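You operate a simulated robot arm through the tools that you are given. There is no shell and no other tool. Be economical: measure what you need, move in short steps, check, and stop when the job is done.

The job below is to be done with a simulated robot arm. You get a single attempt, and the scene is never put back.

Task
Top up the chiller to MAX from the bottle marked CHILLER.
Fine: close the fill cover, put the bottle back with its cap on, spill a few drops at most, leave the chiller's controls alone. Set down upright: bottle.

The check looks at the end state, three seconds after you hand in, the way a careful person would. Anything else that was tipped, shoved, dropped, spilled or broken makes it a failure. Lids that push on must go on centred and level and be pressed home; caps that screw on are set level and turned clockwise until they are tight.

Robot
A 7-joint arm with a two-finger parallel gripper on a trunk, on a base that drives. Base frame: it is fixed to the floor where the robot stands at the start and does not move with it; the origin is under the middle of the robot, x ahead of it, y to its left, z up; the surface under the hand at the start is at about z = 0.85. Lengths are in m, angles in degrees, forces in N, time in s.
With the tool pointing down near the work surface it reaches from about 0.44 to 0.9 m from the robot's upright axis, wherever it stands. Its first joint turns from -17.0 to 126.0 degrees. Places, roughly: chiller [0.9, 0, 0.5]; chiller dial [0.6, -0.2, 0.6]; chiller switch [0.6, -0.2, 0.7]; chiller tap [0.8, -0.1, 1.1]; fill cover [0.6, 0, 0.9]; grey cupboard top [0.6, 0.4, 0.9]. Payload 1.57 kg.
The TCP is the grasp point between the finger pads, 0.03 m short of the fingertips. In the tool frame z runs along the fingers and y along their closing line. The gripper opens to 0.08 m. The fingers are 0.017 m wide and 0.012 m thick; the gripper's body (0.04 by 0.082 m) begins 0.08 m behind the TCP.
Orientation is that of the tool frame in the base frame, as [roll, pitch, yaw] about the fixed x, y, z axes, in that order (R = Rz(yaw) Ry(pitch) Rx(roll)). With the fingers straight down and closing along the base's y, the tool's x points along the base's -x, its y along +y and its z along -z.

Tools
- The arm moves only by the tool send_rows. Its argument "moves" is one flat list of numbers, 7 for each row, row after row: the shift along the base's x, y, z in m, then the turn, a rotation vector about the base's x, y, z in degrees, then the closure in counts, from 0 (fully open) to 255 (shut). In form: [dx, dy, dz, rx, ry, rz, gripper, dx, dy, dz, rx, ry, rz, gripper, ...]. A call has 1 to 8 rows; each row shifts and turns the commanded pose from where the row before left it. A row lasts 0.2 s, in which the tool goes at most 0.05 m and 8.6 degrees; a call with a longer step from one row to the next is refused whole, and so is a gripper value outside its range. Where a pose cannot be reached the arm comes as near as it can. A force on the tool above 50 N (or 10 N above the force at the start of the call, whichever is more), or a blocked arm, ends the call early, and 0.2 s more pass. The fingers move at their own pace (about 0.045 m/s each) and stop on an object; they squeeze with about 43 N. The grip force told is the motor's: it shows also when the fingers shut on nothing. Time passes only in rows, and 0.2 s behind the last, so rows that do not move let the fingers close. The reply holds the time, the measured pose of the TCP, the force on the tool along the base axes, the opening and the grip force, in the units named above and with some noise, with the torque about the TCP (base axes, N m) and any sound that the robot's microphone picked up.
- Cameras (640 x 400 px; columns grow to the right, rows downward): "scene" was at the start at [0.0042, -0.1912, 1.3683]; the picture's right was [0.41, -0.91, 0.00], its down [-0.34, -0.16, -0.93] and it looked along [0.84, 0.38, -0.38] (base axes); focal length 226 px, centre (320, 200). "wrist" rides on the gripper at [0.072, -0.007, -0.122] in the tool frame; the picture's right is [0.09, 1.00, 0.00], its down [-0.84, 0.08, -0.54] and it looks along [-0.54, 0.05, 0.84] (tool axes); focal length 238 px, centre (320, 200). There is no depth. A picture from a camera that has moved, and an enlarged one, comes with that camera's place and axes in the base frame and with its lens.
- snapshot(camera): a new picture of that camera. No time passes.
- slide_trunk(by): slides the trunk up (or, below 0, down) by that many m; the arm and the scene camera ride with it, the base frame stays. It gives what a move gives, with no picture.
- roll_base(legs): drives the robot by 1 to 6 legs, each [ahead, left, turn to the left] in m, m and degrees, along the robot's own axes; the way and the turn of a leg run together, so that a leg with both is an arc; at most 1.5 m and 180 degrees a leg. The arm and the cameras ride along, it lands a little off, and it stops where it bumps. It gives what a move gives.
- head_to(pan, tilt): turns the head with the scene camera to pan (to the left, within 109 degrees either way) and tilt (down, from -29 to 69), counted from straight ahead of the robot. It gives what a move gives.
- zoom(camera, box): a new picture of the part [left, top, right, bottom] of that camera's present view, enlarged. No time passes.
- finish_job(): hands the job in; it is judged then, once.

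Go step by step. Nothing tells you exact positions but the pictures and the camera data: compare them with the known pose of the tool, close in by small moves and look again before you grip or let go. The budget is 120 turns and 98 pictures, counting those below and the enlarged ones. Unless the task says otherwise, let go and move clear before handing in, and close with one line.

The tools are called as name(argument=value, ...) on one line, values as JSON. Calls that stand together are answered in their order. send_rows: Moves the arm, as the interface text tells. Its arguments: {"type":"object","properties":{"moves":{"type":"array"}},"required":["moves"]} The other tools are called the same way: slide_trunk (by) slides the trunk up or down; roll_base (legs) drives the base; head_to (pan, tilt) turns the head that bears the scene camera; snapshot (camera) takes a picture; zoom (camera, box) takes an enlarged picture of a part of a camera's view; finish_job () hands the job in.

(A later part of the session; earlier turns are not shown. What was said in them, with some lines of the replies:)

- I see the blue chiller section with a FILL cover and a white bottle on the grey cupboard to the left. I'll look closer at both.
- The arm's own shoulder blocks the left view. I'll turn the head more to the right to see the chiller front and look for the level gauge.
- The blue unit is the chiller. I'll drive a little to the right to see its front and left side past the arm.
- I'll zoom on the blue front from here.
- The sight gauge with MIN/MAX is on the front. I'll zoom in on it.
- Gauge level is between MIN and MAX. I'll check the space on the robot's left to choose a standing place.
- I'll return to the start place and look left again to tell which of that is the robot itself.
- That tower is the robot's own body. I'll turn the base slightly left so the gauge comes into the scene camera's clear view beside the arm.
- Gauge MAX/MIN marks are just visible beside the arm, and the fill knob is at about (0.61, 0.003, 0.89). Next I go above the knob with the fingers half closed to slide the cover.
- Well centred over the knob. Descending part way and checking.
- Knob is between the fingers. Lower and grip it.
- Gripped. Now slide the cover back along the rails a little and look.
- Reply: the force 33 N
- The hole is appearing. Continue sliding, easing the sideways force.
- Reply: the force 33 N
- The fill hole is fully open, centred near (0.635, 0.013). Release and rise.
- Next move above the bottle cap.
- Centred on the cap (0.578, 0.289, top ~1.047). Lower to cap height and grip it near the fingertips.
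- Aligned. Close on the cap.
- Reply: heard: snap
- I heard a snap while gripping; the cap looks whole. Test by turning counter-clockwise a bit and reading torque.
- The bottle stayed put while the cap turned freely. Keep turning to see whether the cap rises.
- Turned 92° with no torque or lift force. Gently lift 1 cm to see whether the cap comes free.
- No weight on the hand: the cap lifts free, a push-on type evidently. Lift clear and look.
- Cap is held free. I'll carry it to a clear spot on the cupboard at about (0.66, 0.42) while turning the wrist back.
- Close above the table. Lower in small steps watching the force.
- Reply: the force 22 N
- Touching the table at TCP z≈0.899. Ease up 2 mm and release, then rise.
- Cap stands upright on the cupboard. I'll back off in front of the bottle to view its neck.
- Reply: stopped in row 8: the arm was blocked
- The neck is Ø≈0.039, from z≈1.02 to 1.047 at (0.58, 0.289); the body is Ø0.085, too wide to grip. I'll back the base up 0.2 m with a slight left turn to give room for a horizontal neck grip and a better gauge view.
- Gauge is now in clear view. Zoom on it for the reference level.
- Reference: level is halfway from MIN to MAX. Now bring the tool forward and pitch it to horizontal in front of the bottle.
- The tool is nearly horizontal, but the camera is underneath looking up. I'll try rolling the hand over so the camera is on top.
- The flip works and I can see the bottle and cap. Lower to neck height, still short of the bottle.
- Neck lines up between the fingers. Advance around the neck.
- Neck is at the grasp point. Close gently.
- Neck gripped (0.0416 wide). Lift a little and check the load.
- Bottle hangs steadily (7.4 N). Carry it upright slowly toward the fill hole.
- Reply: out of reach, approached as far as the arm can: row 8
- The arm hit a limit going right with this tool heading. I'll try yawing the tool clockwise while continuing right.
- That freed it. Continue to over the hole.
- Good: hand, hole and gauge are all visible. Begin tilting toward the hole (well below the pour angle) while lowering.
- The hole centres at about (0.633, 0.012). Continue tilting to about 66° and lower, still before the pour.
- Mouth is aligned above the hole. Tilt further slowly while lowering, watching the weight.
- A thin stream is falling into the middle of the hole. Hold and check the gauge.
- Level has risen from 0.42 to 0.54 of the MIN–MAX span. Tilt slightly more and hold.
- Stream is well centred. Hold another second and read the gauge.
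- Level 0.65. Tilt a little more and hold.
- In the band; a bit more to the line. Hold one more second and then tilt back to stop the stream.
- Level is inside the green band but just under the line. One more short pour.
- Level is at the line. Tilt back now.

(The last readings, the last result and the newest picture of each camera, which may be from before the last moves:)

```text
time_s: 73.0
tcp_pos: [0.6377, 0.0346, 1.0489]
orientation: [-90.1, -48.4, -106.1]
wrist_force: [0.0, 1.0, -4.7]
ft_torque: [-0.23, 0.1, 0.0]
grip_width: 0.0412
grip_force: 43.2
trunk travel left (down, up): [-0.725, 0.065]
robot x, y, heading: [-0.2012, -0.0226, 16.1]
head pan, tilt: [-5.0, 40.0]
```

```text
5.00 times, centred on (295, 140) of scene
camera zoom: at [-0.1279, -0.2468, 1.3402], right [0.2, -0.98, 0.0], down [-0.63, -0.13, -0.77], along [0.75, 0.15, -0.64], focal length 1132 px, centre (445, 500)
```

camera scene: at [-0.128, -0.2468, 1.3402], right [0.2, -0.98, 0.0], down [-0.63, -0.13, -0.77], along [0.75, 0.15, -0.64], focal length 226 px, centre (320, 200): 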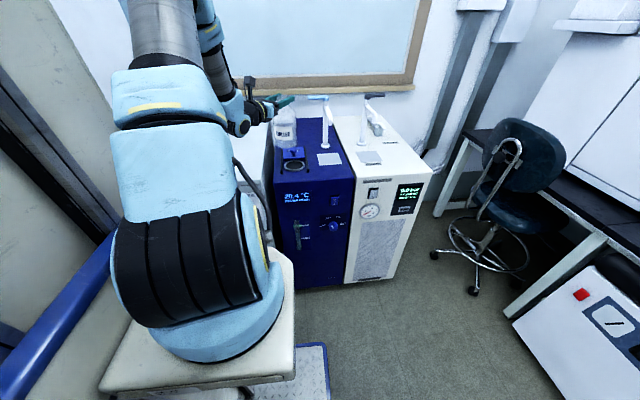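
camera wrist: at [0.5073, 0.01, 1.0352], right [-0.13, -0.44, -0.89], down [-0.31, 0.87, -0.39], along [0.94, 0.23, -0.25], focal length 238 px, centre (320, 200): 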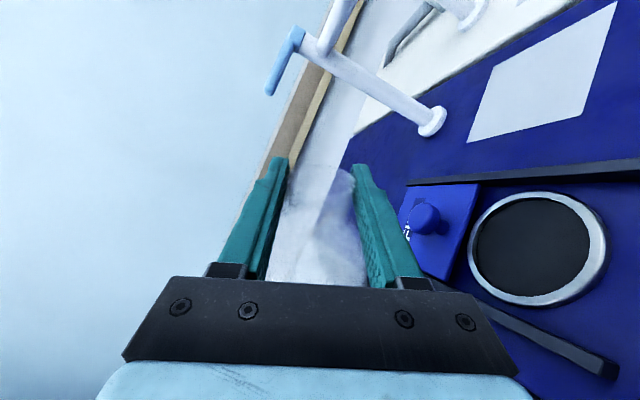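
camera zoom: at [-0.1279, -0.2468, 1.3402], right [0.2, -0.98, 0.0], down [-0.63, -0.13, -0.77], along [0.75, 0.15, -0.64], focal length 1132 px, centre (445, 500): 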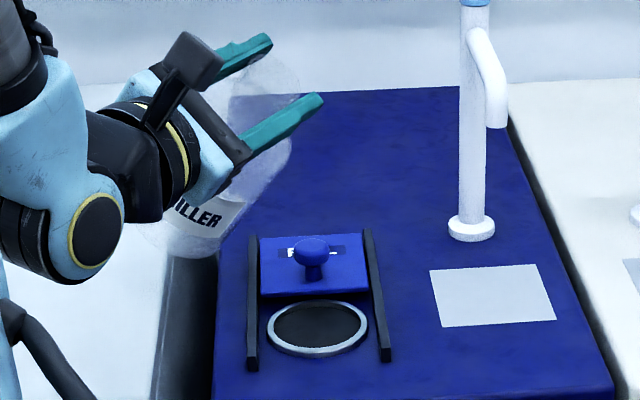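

Gauge reads MAX and no spill is visible. Bring the bottle fully upright and higher.

send_rows(moves=[0, 0, 0.01, -5.49, 1.576, 0, 255, 0, 0, 0.01, -5.49, 1.576, 0, 255, 0, 0, 0.01, -5.49, 1.576, 0, 255, 0, 0, 0.01, -5.49, 1.576, 0, 255, 0, 0, 0.01, -5.49, 1.576, 0, 255, 0, 0, 0.01, -5.49, 1.576, 0, 255, 0, 0, 0.01, -5.49, 1.576, 0, 255])

send_rows(moves=[-0.003, 0.014, 0, 0, 0, 3.5, 255, -0.005, 0.022, 0, 0, 0, 3.5, 255, -0.005, 0.022, 0, 0, 0, 3.5, 255, -0.006, 0.026, 0, 0, 0, 3.5, 255, -0.006, 0.026, 0, 0, 0, 3.5, 255, -0.006, 0.026, 0, 0, 0, 3.5, 255, -0.006, 0.026, 0, 0, 0, 3.5, 255, -0.006, 0.026, 0, 0, 0, 3.5, 255])

```text
time_s: 74.5
tcp_pos: [0.6383, 0.0357, 1.1192]
orientation: [-85.8, -88.4, -110.5]
wrist_force: [-0.3, -1.5, -3.5]
ft_torque: [-0.02, -0.01, -0.01]
grip_width: 0.041
grip_force: 43.4
trunk travel left (down, up): [-0.725, 0.065]
robot x, y, heading: [-0.1994, -0.0208, 16.2]
head pan, tilt: [-5.0, 40.0]
```

```text
time_s: 76.3
tcp_pos: [0.5951, 0.2236, 1.1181]
orientation: [-86.7, -88.3, -81.6]
wrist_force: [0.4, 0.6, -3.6]
ft_torque: [-0.03, 0.04, 0.03]
grip_width: 0.0411
grip_force: 43.0
trunk travel left (down, up): [-0.725, 0.065]
robot x, y, heading: [-0.2034, -0.0214, 16.2]
head pan, tilt: [-5.0, 40.0]
```

send_rows(moves=[-0.005, 0.021, 0, 0, 0, 0, 255, -0.005, 0.021, 0, 0, 0, 0, 255, -0.0053, 0.021, 0, 0, 0, 0, 255, 0, 0, -0.03, 0, 0, 0, 255, 0, 0, -0.03, 0, 0, 0, 255, 0, 0, -0.01, 0, 0, 0, 255])

snapshot(camera="wrist")

```text
time_s: 77.8
tcp_pos: [0.5792, 0.2859, 1.0484]
orientation: [-84.5, -88.2, -83.6]
wrist_force: [-0.5, -0.3, -4.1]
ft_torque: [-0.04, 0.01, 0.01]
grip_width: 0.0411
grip_force: 42.6
trunk travel left (down, up): [-0.725, 0.065]
robot x, y, heading: [-0.2023, -0.0209, 16.5]
head pan, tilt: [-5.0, 40.0]
```

```text
26 pictures are left
camera wrist: at [0.4598, 0.2649, 1.1203], right [0.2, -0.98, 0.06], down [-0.52, -0.16, -0.84], along [0.83, 0.14, -0.54], focal length 238 px, centre (320, 200)
```

wrist: 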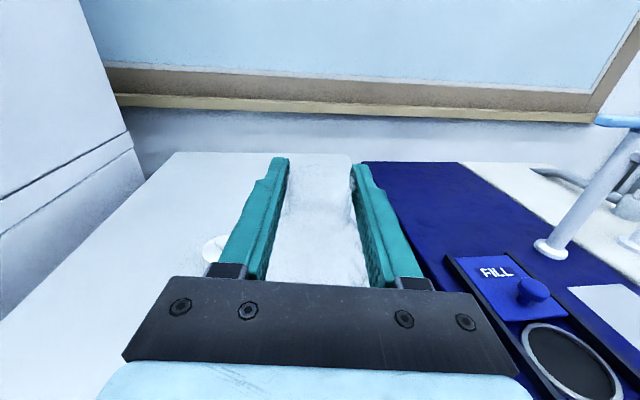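

Over its place. Set it down in small steps watching the force.

send_rows(moves=[0, 0, -0.006, 0, 0, 0, 255, 0, 0, -0.004, 0, 0, 0, 255, 0, 0, -0.002, 0, 0, 0, 255])

```text
time_s: 78.5
tcp_pos: [0.5801, 0.2861, 1.0397]
orientation: [-77.8, -88.2, -90.4]
wrist_force: [-3.7, -0.3, 10.7]
ft_torque: [-0.65, 0.38, -0.13]
grip_width: 0.041
grip_force: 43.1
trunk travel left (down, up): [-0.725, 0.065]
robot x, y, heading: [-0.199, -0.0209, 16.3]
head pan, tilt: [-5.0, 40.0]
```

It touches on its right edge, so it leans slightly; correct the roll a little.

send_rows(moves=[0, 0, 0, -2, -0.4, 0, 255, 0, 0, -0.001, 0, 0, 0, 255])

```text
time_s: 79.2
tcp_pos: [0.5779, 0.2869, 1.039]
orientation: [30.3, -89.5, 161.5]
wrist_force: [-0.8, 4.6, 16.1]
ft_torque: [0.34, 0.81, -0.06]
grip_width: 0.0413
grip_force: 42.5
trunk travel left (down, up): [-0.725, 0.065]
robot x, y, heading: [-0.1966, -0.0187, 16.5]
head pan, tilt: [-5.0, 40.0]
```

send_rows(moves=[0, 0, 0, 0.2, 1.6, 0, 255, 0, 0, -0.001, 0, 0, 0, 255])

```text
time_s: 79.8
tcp_pos: [0.58, 0.2852, 1.0372]
orientation: [-168.0, -88.8, -0.4]
wrist_force: [1.8, 3.1, 20.9]
ft_torque: [-0.19, -0.83, 0.06]
grip_width: 0.041
grip_force: 42.9
trunk travel left (down, up): [-0.725, 0.065]
robot x, y, heading: [-0.2033, -0.0204, 16.5]
head pan, tilt: [-5.0, 40.0]
```

Nearly flat now (z matches the original grip height). Back off half the last turn and open.

send_rows(moves=[0, 0, 0.001, -0.1, -0.8, 0, 255, 0, 0, 0, 0, 0, 0, 170, 0, 0, 0, 0, 0, 0, 100, 0, 0, 0, 0, 0, 0, 0, 0, 0, 0, 0, 0, 0, 0, 0, 0, 0, 0, 0, 0, 0])

snapshot(camera="wrist")

```text
time_s: 81.2
tcp_pos: [0.5796, 0.2864, 1.0365]
orientation: [178.4, -89.3, 13.4]
wrist_force: [0.1, 0.6, 0.2]
ft_torque: [0.01, -0.01, 0.02]
grip_width: 0.08
grip_force: 0.1
trunk travel left (down, up): [-0.725, 0.065]
robot x, y, heading: [-0.2008, -0.0202, 16.5]
head pan, tilt: [-5.0, 40.0]
```

```text
25 pictures are left
camera wrist: at [0.46, 0.2674, 1.1091], right [0.2, -0.97, 0.09], down [-0.52, -0.19, -0.83], along [0.83, 0.12, -0.55], focal length 238 px, centre (320, 200)
```

wrist: 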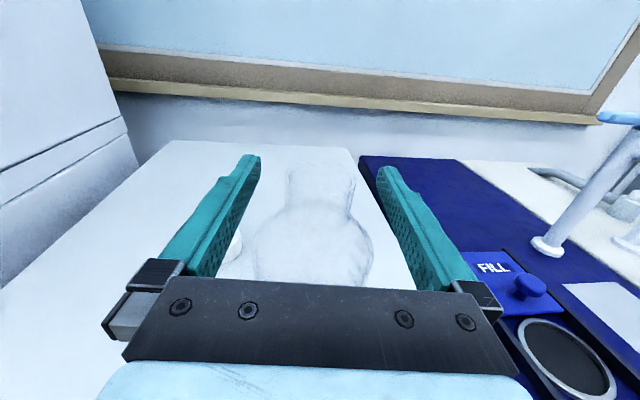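

Bottle stands upright on its spot. Retreat and rise, then pitch the tool down.

send_rows(moves=[-0.02, -0.0043, 0, 0, 0, 0, 0, -0.04, -0.0086, 0, 0, 0, 0, 0, -0.045, -0.0097, 0, 0, 0, 0, 0, -0.03, -0.0064, 0.03, 0, 0, 0, 0, 0, 0, 0.05, 0, 0, 0, 0, 0, 0, 0.05, 0, 0, 0, 0, 0, 0, 0.045, 0, 0, 0, 0])

send_rows(moves=[0, 0, 0, -1.7, 8.2, 0, 0, 0, 0, 0, -1.7, 8.2, 0, 0, 0, 0, 0, -1.7, 8.2, 0, 0, 0, 0, 0, -1.7, 8.2, 0, 0, 0, 0, 0, -1.7, 8.2, 0, 0, 0, 0, 0, -1.7, 8.2, 0, 0, 0, 0, 0, -1.7, 8.2, 0, 0, 0, 0, 0, -1.7, 8.2, 0, 0])

send_rows(moves=[0, 0, 0, -1.7, 8.2, 0, 0, 0, 0, 0, -1.7, 8.2, 0, 0, 0, 0, 0, -1.2, 5.8, 0, 0])

```text
time_s: 82.8
tcp_pos: [0.4477, 0.2542, 1.2093]
orientation: [-179.8, -89.2, 11.3]
wrist_force: [-0.8, 0.6, -0.3]
ft_torque: [-0.03, 0.0, 0.01]
grip_width: 0.0798
grip_force: 0.1
trunk travel left (down, up): [-0.725, 0.065]
robot x, y, heading: [-0.1978, -0.0226, 16.3]
head pan, tilt: [-5.0, 40.0]
```

```text
time_s: 84.5
tcp_pos: [0.4446, 0.2562, 1.2114]
orientation: [-179.9, -22.3, 11.7]
wrist_force: [0.0, -0.9, -1.1]
ft_torque: [-0.01, -0.03, 0.0]
grip_width: 0.0799
grip_force: 0.1
trunk travel left (down, up): [-0.725, 0.065]
robot x, y, heading: [-0.2015, -0.0187, 16.4]
head pan, tilt: [-5.0, 40.0]
```

```text
time_s: 85.3
tcp_pos: [0.4442, 0.2567, 1.2111]
orientation: [-179.9, 0.4, 11.9]
wrist_force: [0.0, 0.1, -0.3]
ft_torque: [0.01, -0.07, 0.01]
grip_width: 0.0802
grip_force: 0.0
trunk travel left (down, up): [-0.725, 0.065]
robot x, y, heading: [-0.2012, -0.0192, 16.4]
head pan, tilt: [-5.0, 40.0]
```

Tool points down now. Drive forward 0.2 m to bring the cap within reach.

roll_base(legs=[[0.19, 0, 0]])

snapshot(camera="wrist")

```text
time_s: 86.9
tcp_pos: [0.628, 0.3124, 1.2114]
orientation: [180.0, 0.3, 11.9]
wrist_force: [-0.1, -0.6, 0.0]
ft_torque: [-0.01, 0.01, 0.0]
grip_width: 0.0801
grip_force: 0.1
trunk travel left (down, up): [-0.725, 0.065]
robot x, y, heading: [-0.0164, 0.0368, 16.4]
head pan, tilt: [-5.0, 40.0]
```

```text
24 pictures are left
camera wrist: at [0.6986, 0.333, 1.3321], right [0.29, -0.96, 0.0], down [-0.8, -0.25, 0.55], along [-0.52, -0.16, -0.84], focal length 238 px, centre (320, 200)
```

wrist: 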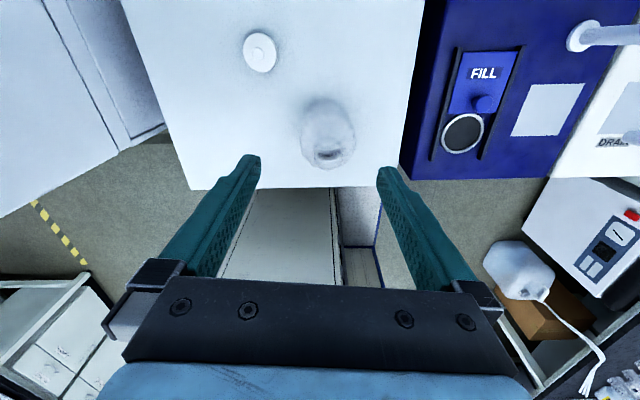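

Move over the cap and lower part way.

send_rows(moves=[0.0113, 0.036, 0, 0, 0, 0, 0, 0.0113, 0.036, 0, 0, 0, 0, 0, 0.0113, 0.036, 0, 0, 0, 0, 0, 0, 0, -0.05, 0, 0, 0, 0, 0, 0, -0.05, 0, 0, 0, 0, 0, 0, -0.05, 0, 0, 0, 0, 0, 0, -0.05, 0, 0, 0, 0])

snapshot(camera="wrist")

```text
time_s: 88.5
tcp_pos: [0.6622, 0.4206, 1.0128]
orientation: [180.0, 0.3, 11.8]
wrist_force: [-0.1, 0.1, 0.7]
ft_torque: [0.04, -0.03, -0.01]
grip_width: 0.0799
grip_force: 0.1
trunk travel left (down, up): [-0.725, 0.065]
robot x, y, heading: [-0.0137, 0.0361, 16.7]
head pan, tilt: [-5.0, 40.0]
```

```text
23 pictures are left
camera wrist: at [0.7325, 0.4412, 1.1327], right [0.29, -0.96, 0.0], down [-0.8, -0.25, 0.55], along [-0.52, -0.16, -0.84], focal length 238 px, centre (320, 200)
```

wrist: 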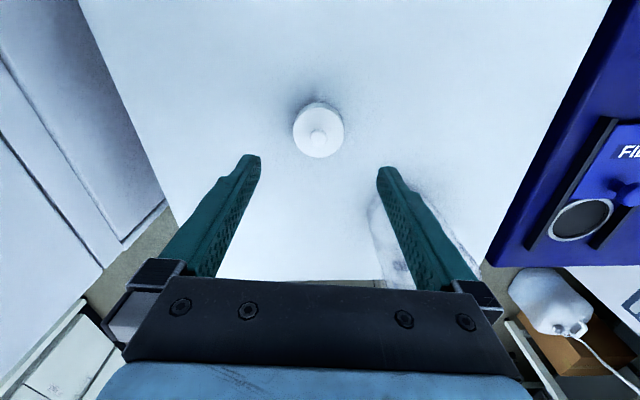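

send_rows(moves=[-0.003, 0.001, -0.04, 0, 0, 0, 0, 0, 0, -0.04, 0, 0, 0, 0, 0, 0, -0.02, 0, 0, 0, 0, 0, 0, -0.01, 0, 0, 0, 0, 0, 0, 0, 0, 0, 0, 150, 0, 0, 0, 0, 0, 0, 230, 0, 0, 0, 0, 0, 0, 230, 0, 0, 0, 0, 0, 0, 230])

snapshot(camera="wrist")

```text
time_s: 90.3
tcp_pos: [0.6582, 0.4215, 0.9014]
orientation: [-180.0, 0.2, 11.8]
wrist_force: [0.1, 0.0, -0.3]
ft_torque: [-0.01, 0.02, -0.04]
grip_width: 0.0507
grip_force: 33.2
trunk travel left (down, up): [-0.725, 0.065]
robot x, y, heading: [-0.0133, 0.0339, 16.4]
head pan, tilt: [-5.0, 40.0]
```

```text
22 pictures are left
camera wrist: at [0.7293, 0.442, 1.0221], right [0.29, -0.96, 0.0], down [-0.8, -0.25, 0.55], along [-0.52, -0.16, -0.84], focal length 238 px, centre (320, 200)
```

wrist: 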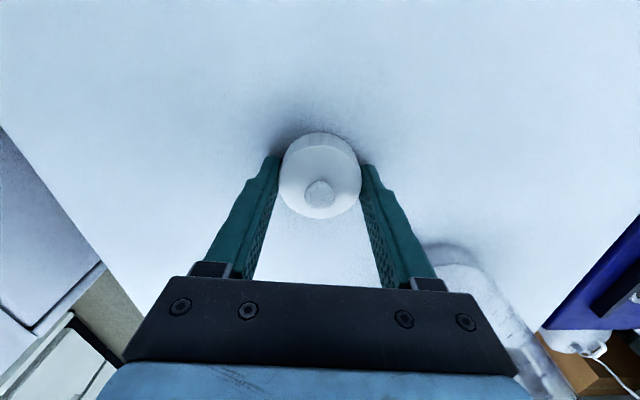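

Cap gripped. Lift it, and view the bottle mouth from above.

send_rows(moves=[0, 0, 0.03, 0, 0, 0, 230, 0, 0, 0.05, 0, 0, 0, 230, 0, 0, 0.05, 0, 0, 0, 230, 0, 0, 0.05, 0, 0, 0, 230, 0, 0, 0.05, 0, 0, 0, 230, -0.02, -0.03, 0.0, 0, 0, 0, 230])

zoom(camera="wrist", box=[240, 60, 480, 260])

```text
time_s: 91.7
tcp_pos: [0.6386, 0.394, 1.1315]
orientation: [-179.9, 0.4, 11.9]
wrist_force: [-0.5, 0.1, -1.6]
ft_torque: [-0.06, 0.0, 0.02]
grip_width: 0.0506
grip_force: 43.2
trunk travel left (down, up): [-0.725, 0.065]
robot x, y, heading: [-0.013, 0.0352, 16.6]
head pan, tilt: [-5.0, 40.0]
```

```text
2.00 times, centred on (360, 160) of wrist
camera zoom: at [0.709, 0.4133, 1.2516], right [0.29, -0.96, 0.0], down [-0.8, -0.25, 0.55], along [-0.52, -0.16, -0.84], focal length 477 px, centre (240, 280)
```

zoom: 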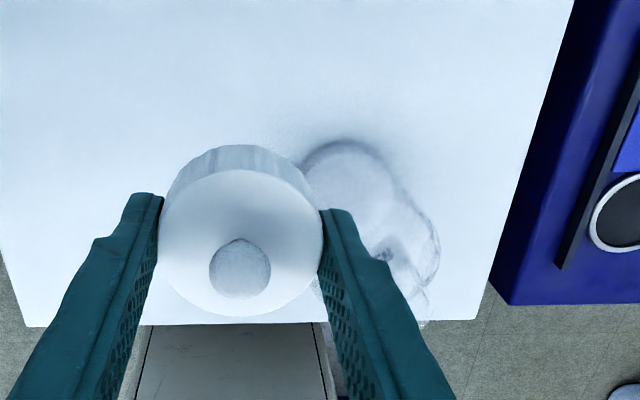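

send_rows(moves=[-0.028, -0.021, 0.008, 0, 0, 0, 230, -0.028, -0.021, 0.008, 0, 0, 0, 230, -0.028, -0.021, 0.008, 0, 0, 0, 230, -0.028, -0.021, 0.008, 0, 0, 0, 230, -0.028, -0.021, 0, 0, 0, 0, 230])

zoom(camera="wrist", box=[220, 0, 460, 160])

```text
time_s: 92.9
tcp_pos: [0.4997, 0.2873, 1.1623]
orientation: [-179.9, 0.4, 11.7]
wrist_force: [0.7, 0.4, -1.0]
ft_torque: [-0.02, 0.02, 0.0]
grip_width: 0.0506
grip_force: 43.1
trunk travel left (down, up): [-0.725, 0.065]
robot x, y, heading: [-0.0136, 0.0326, 16.8]
head pan, tilt: [-5.0, 40.0]
```

```text
2.50 times, centred on (340, 80) of wrist
camera zoom: at [0.5699, 0.3075, 1.2841], right [0.29, -0.96, 0.0], down [-0.8, -0.25, 0.55], along [-0.52, -0.16, -0.84], focal length 596 px, centre (270, 500)
```

zoom: 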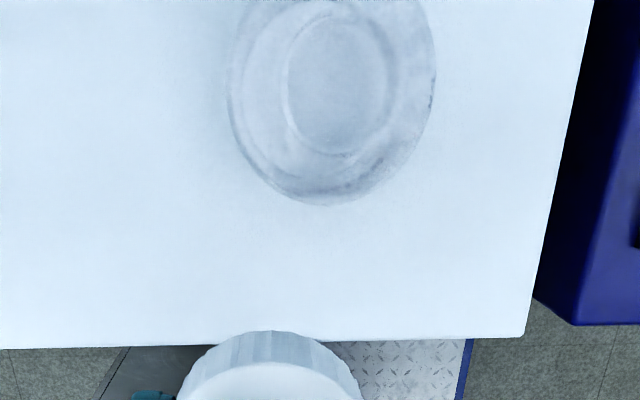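

Bottle mouth is at about (0.584, 0.2885). Bring the cap above it and lower near the rim.

send_rows(moves=[0.0285, 0.0005, 0, 0, 0, 0, 230, 0.0285, 0.0005, 0, 0, 0, 0, 230, 0.0275, 0.0002, 0, 0, -0.3, 0, 230, 0, 0, -0.04, 0, 0, 0, 230, 0, 0, -0.025, 0, 0, 0, 230])

zoom(camera="wrist", box=[200, 60, 440, 260])

```text
time_s: 94.1
tcp_pos: [0.5832, 0.2876, 1.0977]
orientation: [-179.9, 0.0, 11.7]
wrist_force: [0.0, -0.1, -0.2]
ft_torque: [0.02, -0.02, 0.03]
grip_width: 0.0505
grip_force: 43.0
trunk travel left (down, up): [-0.725, 0.065]
robot x, y, heading: [-0.0159, 0.0332, 16.4]
head pan, tilt: [-5.0, 40.0]
```

```text
2.00 times, centred on (320, 160) of wrist
camera zoom: at [0.6533, 0.3079, 1.2198], right [0.29, -0.96, 0.0], down [-0.8, -0.25, 0.54], along [-0.52, -0.16, -0.84], focal length 477 px, centre (320, 280)
```

zoom: 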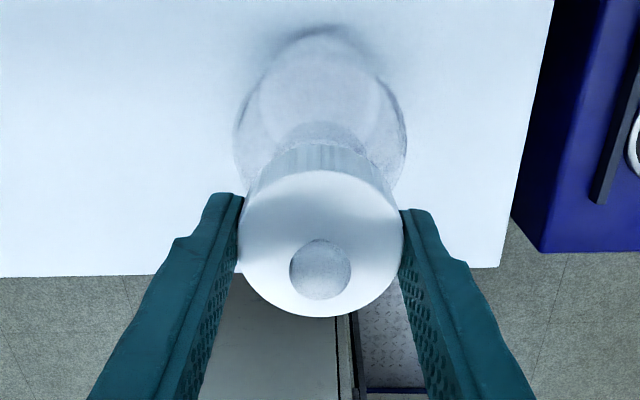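

Cap is centred over the neck. Lower gently onto it.

send_rows(moves=[0.0012, 0.0005, -0.015, 0, 0, 0, 230, 0, 0, -0.01, 0, 0, 0, 230, 0, 0, -0.005, 0, 0, 0, 230, 0, 0, -0.003, 0, 0, 0, 230])

```text
time_s: 95.1
tcp_pos: [0.5859, 0.2878, 1.0669]
orientation: [-179.9, -0.3, 11.8]
wrist_force: [6.1, -2.6, 39.0]
ft_torque: [-0.1, 0.51, -0.01]
grip_width: 0.0509
grip_force: 43.1
trunk travel left (down, up): [-0.725, 0.065]
robot x, y, heading: [-0.0149, 0.0341, 16.5]
head pan, tilt: [-5.0, 40.0]
```

Contact came a bit early with the load on the near side, so it may be slightly off-centre. Lift off, shift 2 mm back, and try again.

send_rows(moves=[0, 0, 0.008, 0, 0, 0, 230, -0.0025, 0, 0, 0, 0.2, 0, 230, 0, 0, -0.004, 0, 0, 0, 230, 0, 0, -0.003, 0, 0, 0, 230])

```text
time_s: 96.1
tcp_pos: [0.5826, 0.2889, 1.0668]
orientation: [180.0, 0.2, 11.8]
wrist_force: [0.2, 0.5, -0.4]
ft_torque: [-0.03, 0.0, -0.01]
grip_width: 0.0507
grip_force: 42.7
trunk travel left (down, up): [-0.725, 0.065]
robot x, y, heading: [-0.0126, 0.0333, 16.6]
head pan, tilt: [-5.0, 40.0]
```

Now no load at the same height; continue down.

send_rows(moves=[0, 0, -0.003, 0, 0, 0, 230, 0, 0, -0.003, 0, 0, 0, 230])

```text
time_s: 96.7
tcp_pos: [0.5828, 0.2888, 1.0596]
orientation: [-180.0, 0.2, 11.8]
wrist_force: [0.6, -0.6, -0.3]
ft_torque: [-0.03, -0.01, -0.04]
grip_width: 0.0506
grip_force: 43.2
trunk travel left (down, up): [-0.725, 0.065]
robot x, y, heading: [-0.0149, 0.0312, 16.5]
head pan, tilt: [-5.0, 40.0]
```

It is sliding over the neck freely. Press down in small steps.

send_rows(moves=[0, 0, -0.003, 0, 0, 0, 230, 0, 0, -0.002, 0, 0, 0, 230])

```text
time_s: 97.3
tcp_pos: [0.5832, 0.2874, 1.054]
orientation: [-180.0, 0.2, 11.8]
wrist_force: [0.5, -1.5, -0.3]
ft_torque: [-0.04, -0.02, -0.01]
grip_width: 0.0507
grip_force: 42.8
trunk travel left (down, up): [-0.725, 0.065]
robot x, y, heading: [-0.0147, 0.0368, 16.5]
head pan, tilt: [-5.0, 40.0]
```

send_rows(moves=[0, 0, -0.002, 0, 0, 0, 230, 0, 0, -0.002, 0, 0, 0, 230])

zoom(camera="wrist", box=[220, 60, 420, 260])

```text
time_s: 97.9
tcp_pos: [0.583, 0.2882, 1.0512]
orientation: [180.0, 0.0, 11.8]
wrist_force: [0.3, -1.5, 1.2]
ft_torque: [-0.04, -0.07, 0.01]
grip_width: 0.0507
grip_force: 43.3
trunk travel left (down, up): [-0.725, 0.065]
robot x, y, heading: [-0.0171, 0.034, 16.5]
head pan, tilt: [-5.0, 40.0]
```

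```text
2.00 times, centred on (320, 160) of wrist
camera zoom: at [0.6527, 0.3089, 1.1721], right [0.29, -0.96, 0.0], down [-0.8, -0.25, 0.55], along [-0.52, -0.16, -0.84], focal length 477 px, centre (320, 280)
```

zoom: 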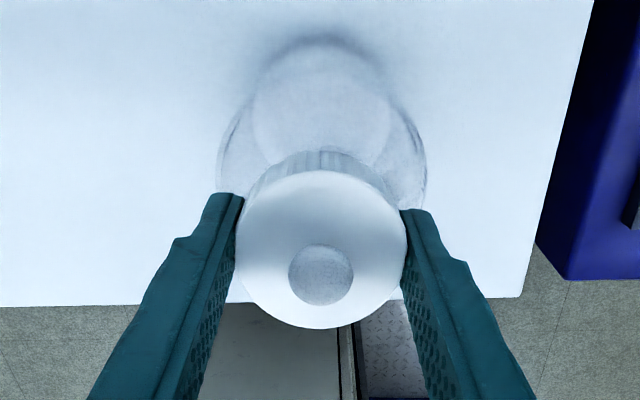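

send_rows(moves=[0, 0, -0.002, 0, 0, 0, 230, 0, 0, -0.002, 0, 0, 0, 230])

```text
time_s: 98.5
tcp_pos: [0.5824, 0.2881, 1.0496]
orientation: [-179.8, -0.1, 11.7]
wrist_force: [2.9, -2.1, 18.7]
ft_torque: [-0.13, -1.13, -0.14]
grip_width: 0.0519
grip_force: 42.6
trunk travel left (down, up): [-0.725, 0.065]
robot x, y, heading: [-0.0148, 0.0354, 16.5]
head pan, tilt: [-5.0, 40.0]
heard: snap
```

A snap: the cap has pressed on. Unload and look.

send_rows(moves=[0, 0, 0.002, 0, 0, 0, 230, 0, 0, 0, 0, 0, 0, 120, 0, 0, 0, 0, 0, 0, 0, 0, 0, 0, 0, 0, 0, 0, 0, 0, 0.04, 0, 0, 0, 0])

zoom(camera="wrist", box=[220, 60, 420, 230])

```text
time_s: 99.7
tcp_pos: [0.5837, 0.2869, 1.0886]
orientation: [180.0, 0.1, 11.8]
wrist_force: [-0.3, 0.0, 0.8]
ft_torque: [0.0, 0.0, -0.01]
grip_width: 0.08
grip_force: 0.1
trunk travel left (down, up): [-0.725, 0.065]
robot x, y, heading: [-0.0166, 0.0365, 16.3]
head pan, tilt: [-5.0, 40.0]
```

```text
2.35 times, centred on (320, 145) of wrist
camera zoom: at [0.6532, 0.3082, 1.2098], right [0.29, -0.96, 0.0], down [-0.8, -0.25, 0.55], along [-0.52, -0.16, -0.84], focal length 561 px, centre (320, 329)
```

zoom: 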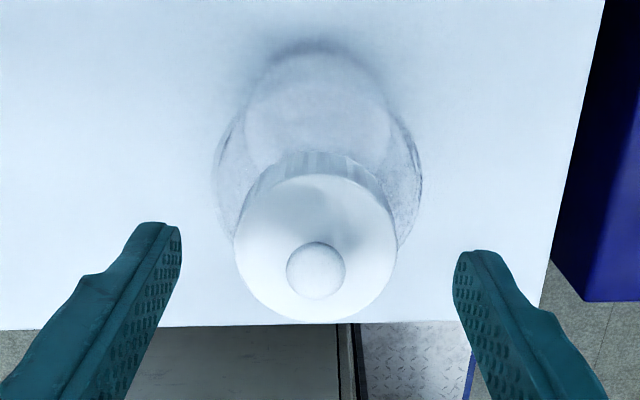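

The cap sits on. To be sure it is home and level, I'll press straight down on its top knob with closed fingers.

send_rows(moves=[0, 0, 0.035, 0, 0, 0, 100, 0, 0, 0, 0, 0, 0, 255, 0, 0, 0, 0, 0, 0, 255, 0, 0, 0, 0, 0, 0, 255, 0, 0, 0, 0, 0, 0, 255, 0, 0, -0.015, 0, 0, 0, 255, 0, 0, -0.005, 0, 0, 0, 255])

zoom(camera="wrist", box=[220, 60, 420, 230])

```text
time_s: 101.3
tcp_pos: [0.5824, 0.2864, 1.1044]
orientation: [180.0, 0.2, 11.8]
wrist_force: [0.2, 0.1, 0.7]
ft_torque: [-0.02, -0.01, 0.01]
grip_width: 0.0002
grip_force: 21.0
trunk travel left (down, up): [-0.725, 0.065]
robot x, y, heading: [-0.0143, 0.0329, 16.4]
head pan, tilt: [-5.0, 40.0]
```

```text
2.35 times, centred on (320, 145) of wrist
camera zoom: at [0.6526, 0.3082, 1.2249], right [0.29, -0.96, 0.0], down [-0.8, -0.25, 0.55], along [-0.52, -0.16, -0.84], focal length 561 px, centre (320, 329)
```

zoom: 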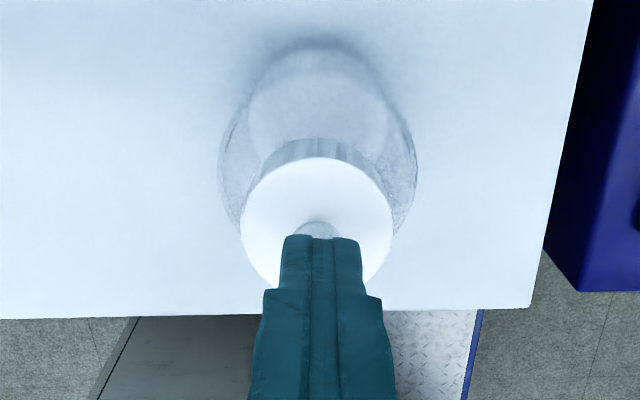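

send_rows(moves=[0.001, 0.001, -0.005, 0, 0, 0, 255, 0, 0, -0.005, 0, 0, 0, 255, 0, 0, -0.003, 0, 0, 0, 255])

```text
time_s: 102.1
tcp_pos: [0.5843, 0.2902, 1.0926]
orientation: [-179.8, 0.1, 11.8]
wrist_force: [-0.5, -3.0, 17.9]
ft_torque: [-0.09, 0.03, 0.06]
grip_width: 0.0
grip_force: 21.0
trunk travel left (down, up): [-0.725, 0.065]
robot x, y, heading: [-0.0172, 0.0346, 16.6]
head pan, tilt: [-5.0, 40.0]
```

send_rows(moves=[0, 0, -0.003, 0, 0, 0, 255, 0, 0, -0.003, 0, 0, 0, 255])

```text
time_s: 102.6
tcp_pos: [0.5833, 0.29, 1.0938]
orientation: [-179.9, -0.4, 11.8]
wrist_force: [-3.4, -5.5, 26.8]
ft_torque: [-0.2, 0.27, 0.04]
grip_width: 0.0001
grip_force: 21.4
trunk travel left (down, up): [-0.725, 0.065]
robot x, y, heading: [-0.0145, 0.0307, 16.3]
head pan, tilt: [-5.0, 40.0]
stopped in row 2: the force on the tool passed its limit at 56 N (the readings are from after the stop); the commanded pose is now the measured one
```

Held at 56 N with no further travel: the cap is home at its original height. Rise, open, and turn the base a little right for closing the cover.

send_rows(moves=[0, 0, 0.01, 0, 0, 0, 255, 0, 0, 0.04, 0, 0, 0, 255, 0, 0, 0.05, 0, 0, 0, 200, 0, 0, 0.02, 0, 0, 0, 128])

roll_base(legs=[[0, 0, -7]])

snapshot(camera="wrist")

```text
time_s: 103.6
tcp_pos: [0.5856, 0.2887, 1.2114]
orientation: [-179.8, -0.2, 11.7]
wrist_force: [0.4, -0.2, -0.1]
ft_torque: [0.04, 0.0, -0.01]
grip_width: 0.04
grip_force: 0.0
trunk travel left (down, up): [-0.725, 0.065]
robot x, y, heading: [-0.0132, 0.0366, 16.7]
head pan, tilt: [-5.0, 40.0]
```

```text
time_s: 104.6
tcp_pos: [0.6114, 0.213, 1.2107]
orientation: [-179.9, -0.3, 4.7]
wrist_force: [-1.0, -0.1, -0.5]
ft_torque: [0.02, 0.02, 0.03]
grip_width: 0.0397
grip_force: 0.0
trunk travel left (down, up): [-0.725, 0.065]
robot x, y, heading: [-0.0169, 0.0342, 9.4]
head pan, tilt: [-5.0, 40.0]
```

```text
15 pictures are left
camera wrist: at [0.6831, 0.2248, 1.3326], right [0.17, -0.98, 0.0], down [-0.83, -0.15, 0.54], along [-0.53, -0.09, -0.84], focal length 238 px, centre (320, 200)
```

wrist: 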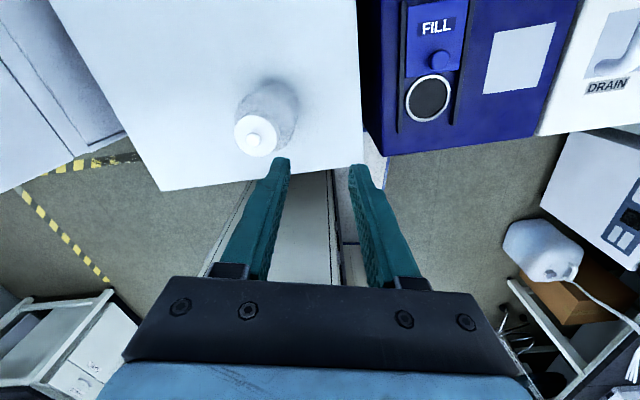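

Next go above the cover knob at (0.697, 0.0325), aligning with the rails.

send_rows(moves=[0.017, -0.036, 0, 0, 0, 2.7, 128, 0.017, -0.036, 0, 0, 0, 2.7, 128, 0.017, -0.036, 0, 0, 0, 2.7, 128, 0.017, -0.036, 0, 0, 0, 2.7, 128, 0.017, -0.036, 0, 0, 0.2, 2.7, 128, 0, 0, -0.05, 0, 0, 0, 128, 0, 0, -0.05, 0, 0, 0, 128, 0, 0, -0.05, 0, 0, 0, 128])

snapshot(camera="wrist")

```text
time_s: 106.4
tcp_pos: [0.6951, 0.0329, 1.0606]
orientation: [-179.7, -0.1, 18.4]
wrist_force: [-0.8, 0.6, 0.2]
ft_torque: [0.0, -0.04, -0.01]
grip_width: 0.0396
grip_force: 0.1
trunk travel left (down, up): [-0.725, 0.065]
robot x, y, heading: [-0.0138, 0.0344, 9.3]
head pan, tilt: [-5.0, 40.0]
```

```text
14 pictures are left
camera wrist: at [0.7621, 0.0607, 1.1824], right [0.4, -0.92, 0.0], down [-0.77, -0.34, 0.54], along [-0.5, -0.21, -0.84], focal length 238 px, centre (320, 200)
```

wrist: 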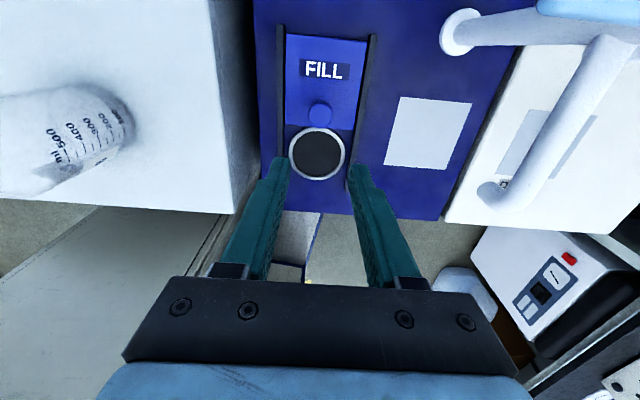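

Clear of the tap handle. Descend onto the knob and grip.

send_rows(moves=[0.002, 0.001, -0.05, 0, 0, 0, 128, 0.001, 0.001, -0.05, 0, 0, 0, 128, 0, 0, -0.04, 0, 0, 0, 128, 0, 0, -0.018, 0, 0, 0, 128, 0, 0, 0, 0, 0, 0, 230, 0, 0, 0, 0, 0, 0, 230, 0, 0, 0, 0, 0, 0, 230])

snapshot(camera="wrist")

```text
time_s: 108.0
tcp_pos: [0.7001, 0.0342, 0.9019]
orientation: [-179.8, 0.0, 18.2]
wrist_force: [1.6, -3.4, -6.4]
ft_torque: [-0.03, -0.23, -0.01]
grip_width: 0.0287
grip_force: 34.6
trunk travel left (down, up): [-0.725, 0.065]
robot x, y, heading: [-0.0159, 0.0319, 9.3]
head pan, tilt: [-5.0, 40.0]
```

```text
13 pictures are left
camera wrist: at [0.7672, 0.0621, 1.0233], right [0.4, -0.92, 0.0], down [-0.77, -0.34, 0.54], along [-0.5, -0.21, -0.84], focal length 238 px, centre (320, 200)
```

wrist: 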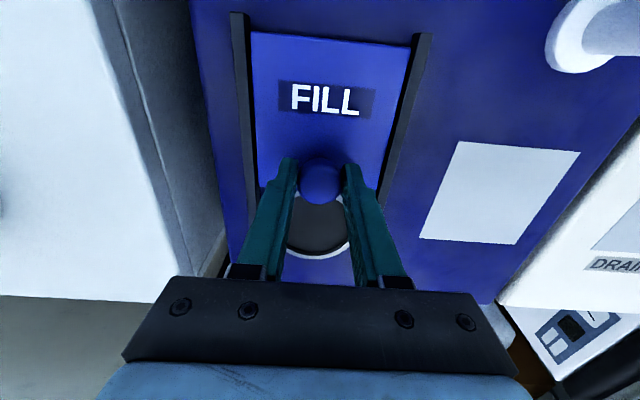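

Knob gripped. Slide the cover shut.

send_rows(moves=[-0.0113, -0.0038, 0, 0, 0, 0, 230, -0.0113, -0.0038, 0, 0, 0, 0, 230, -0.0113, -0.0038, 0, 0, 0, 0, 230, -0.0113, -0.0038, 0, 0, 0, 0, 230, -0.0113, -0.0038, 0, 0, 0, 0, 230, -0.0113, -0.0038, 0, 0, 0, 0, 230, -0.0113, -0.0038, 0, 0, 0, 0, 230, -0.0113, -0.0038, 0, 0, 0, 0, 230])

```text
time_s: 109.8
tcp_pos: [0.6117, 0.0053, 0.9017]
orientation: [-179.8, -0.1, 18.2]
wrist_force: [15.0, -2.9, -20.4]
ft_torque: [-0.15, 0.11, 0.02]
grip_width: 0.029
grip_force: 38.9
trunk travel left (down, up): [-0.725, 0.065]
robot x, y, heading: [-0.0152, 0.0322, 9.6]
head pan, tilt: [-5.0, 40.0]
```

send_rows(moves=[-0.002, -0.0006, 0, 0, 0, 0, 230, -0.002, -0.0006, 0, 0, 0, 0, 230, 0, 0, 0, 0, 0, 0, 230])

zoom(camera="scene", box=[230, 120, 350, 260])

```text
time_s: 110.6
tcp_pos: [0.6082, 0.0042, 0.9036]
orientation: [-179.8, -0.2, 18.2]
wrist_force: [32.1, -1.4, -1.6]
ft_torque: [-0.01, -0.74, 0.02]
grip_width: 0.0288
grip_force: 38.6
trunk travel left (down, up): [-0.725, 0.065]
robot x, y, heading: [-0.0177, 0.0375, 9.3]
head pan, tilt: [-5.0, 40.0]
```

```text
2.86 times, centred on (290, 190) of scene
camera zoom: at [0.03, -0.1996, 1.3404], right [0.08, -1.0, 0.0], down [-0.64, -0.05, -0.77], along [0.76, 0.06, -0.64], focal length 647 px, centre (406, 229)
```

zoom: 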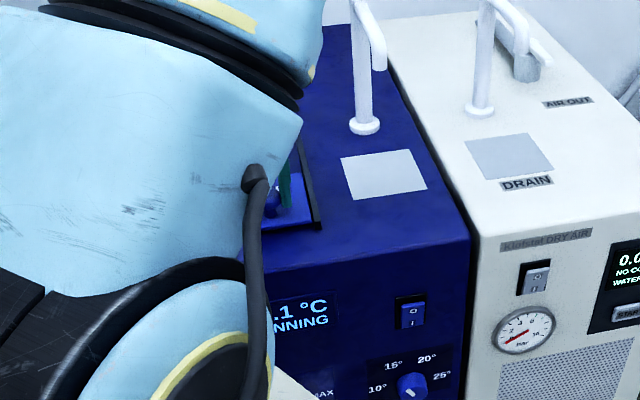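

The display says RUNNING again: the cover is closed against its stop. Ease off, release and rise.

send_rows(moves=[0.002, 0.0007, 0, 0, 0, 0, 230, 0, 0, 0, 0, 0, 0, 115, 0, 0, 0, 0, 0, 0, 115, 0, 0, 0.03, 0, 0, 0, 115, 0, 0, 0.05, 0, 0, 0, 115, 0, 0, 0.05, 0, 0, 0, 60, 0, 0, 0.05, 0, 0, 0, 60, 0, 0, 0.05, 0, 0, 0, 60])

snapshot(camera="wrist")

```text
time_s: 112.4
tcp_pos: [0.6071, 0.005, 1.1325]
orientation: [-179.9, -0.1, 18.2]
wrist_force: [-0.1, 0.2, 0.9]
ft_torque: [0.03, 0.04, 0.0]
grip_width: 0.0614
grip_force: 0.1
trunk travel left (down, up): [-0.725, 0.065]
robot x, y, heading: [-0.0156, 0.0339, 9.4]
head pan, tilt: [-5.0, 40.0]
```

```text
11 pictures are left
camera wrist: at [0.6743, 0.0322, 1.255], right [0.4, -0.92, 0.0], down [-0.77, -0.34, 0.54], along [-0.5, -0.21, -0.84], focal length 238 px, centre (320, 200)
```

wrist: 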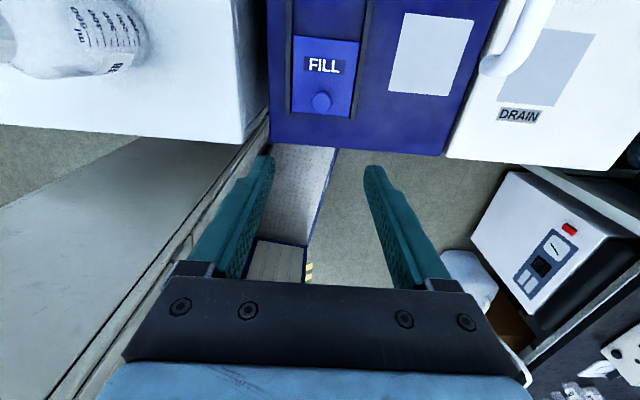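

Cover closed. Shift up and left for a check view of the bottle and cap.

send_rows(moves=[0, 0.03, 0.03, 0, 0, 0, 60, 0.01, 0.03, 0.02, 0, 0, 0, 60, 0.015, 0.02, 0, 0, 0, 0, 60])

zoom(camera="wrist", box=[60, 20, 280, 180])

```text
time_s: 113.2
tcp_pos: [0.6328, 0.0839, 1.1844]
orientation: [-179.8, 0.0, 18.2]
wrist_force: [-0.1, 0.2, -0.5]
ft_torque: [0.04, -0.05, -0.05]
grip_width: 0.0612
grip_force: 0.1
trunk travel left (down, up): [-0.725, 0.065]
robot x, y, heading: [-0.0166, 0.0314, 9.6]
head pan, tilt: [-5.0, 40.0]
```

```text
2.50 times, centred on (170, 100) of wrist
camera zoom: at [0.6988, 0.1116, 1.305], right [0.4, -0.92, 0.0], down [-0.77, -0.34, 0.54], along [-0.5, -0.21, -0.84], focal length 596 px, centre (695, 450)
```

zoom: 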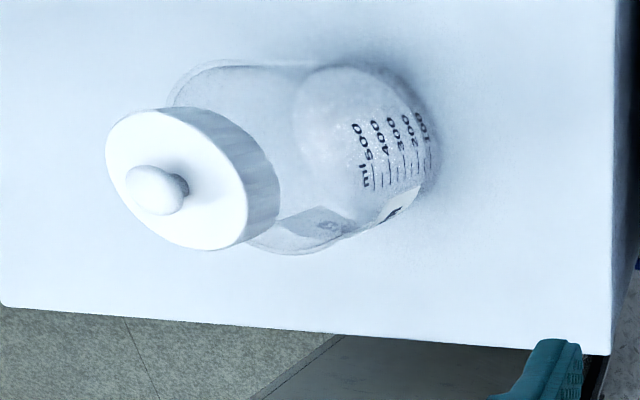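

The cap is level and centred, the bottle stands upright, the cover is shut, the gauge was last read at MAX, and there is no visible spill. The arm is clear, so I'm handing in.

finish_job()

```text
The job is handed in.
```

The chiller is topped up to MAX, and the fill cover is closed with the display back to RUNNING. The CHILLER bottle stands upright in its place with its cap pressed on level. I saw no spill and left the chiller's controls alone. My last gauge reading was just after the pour.
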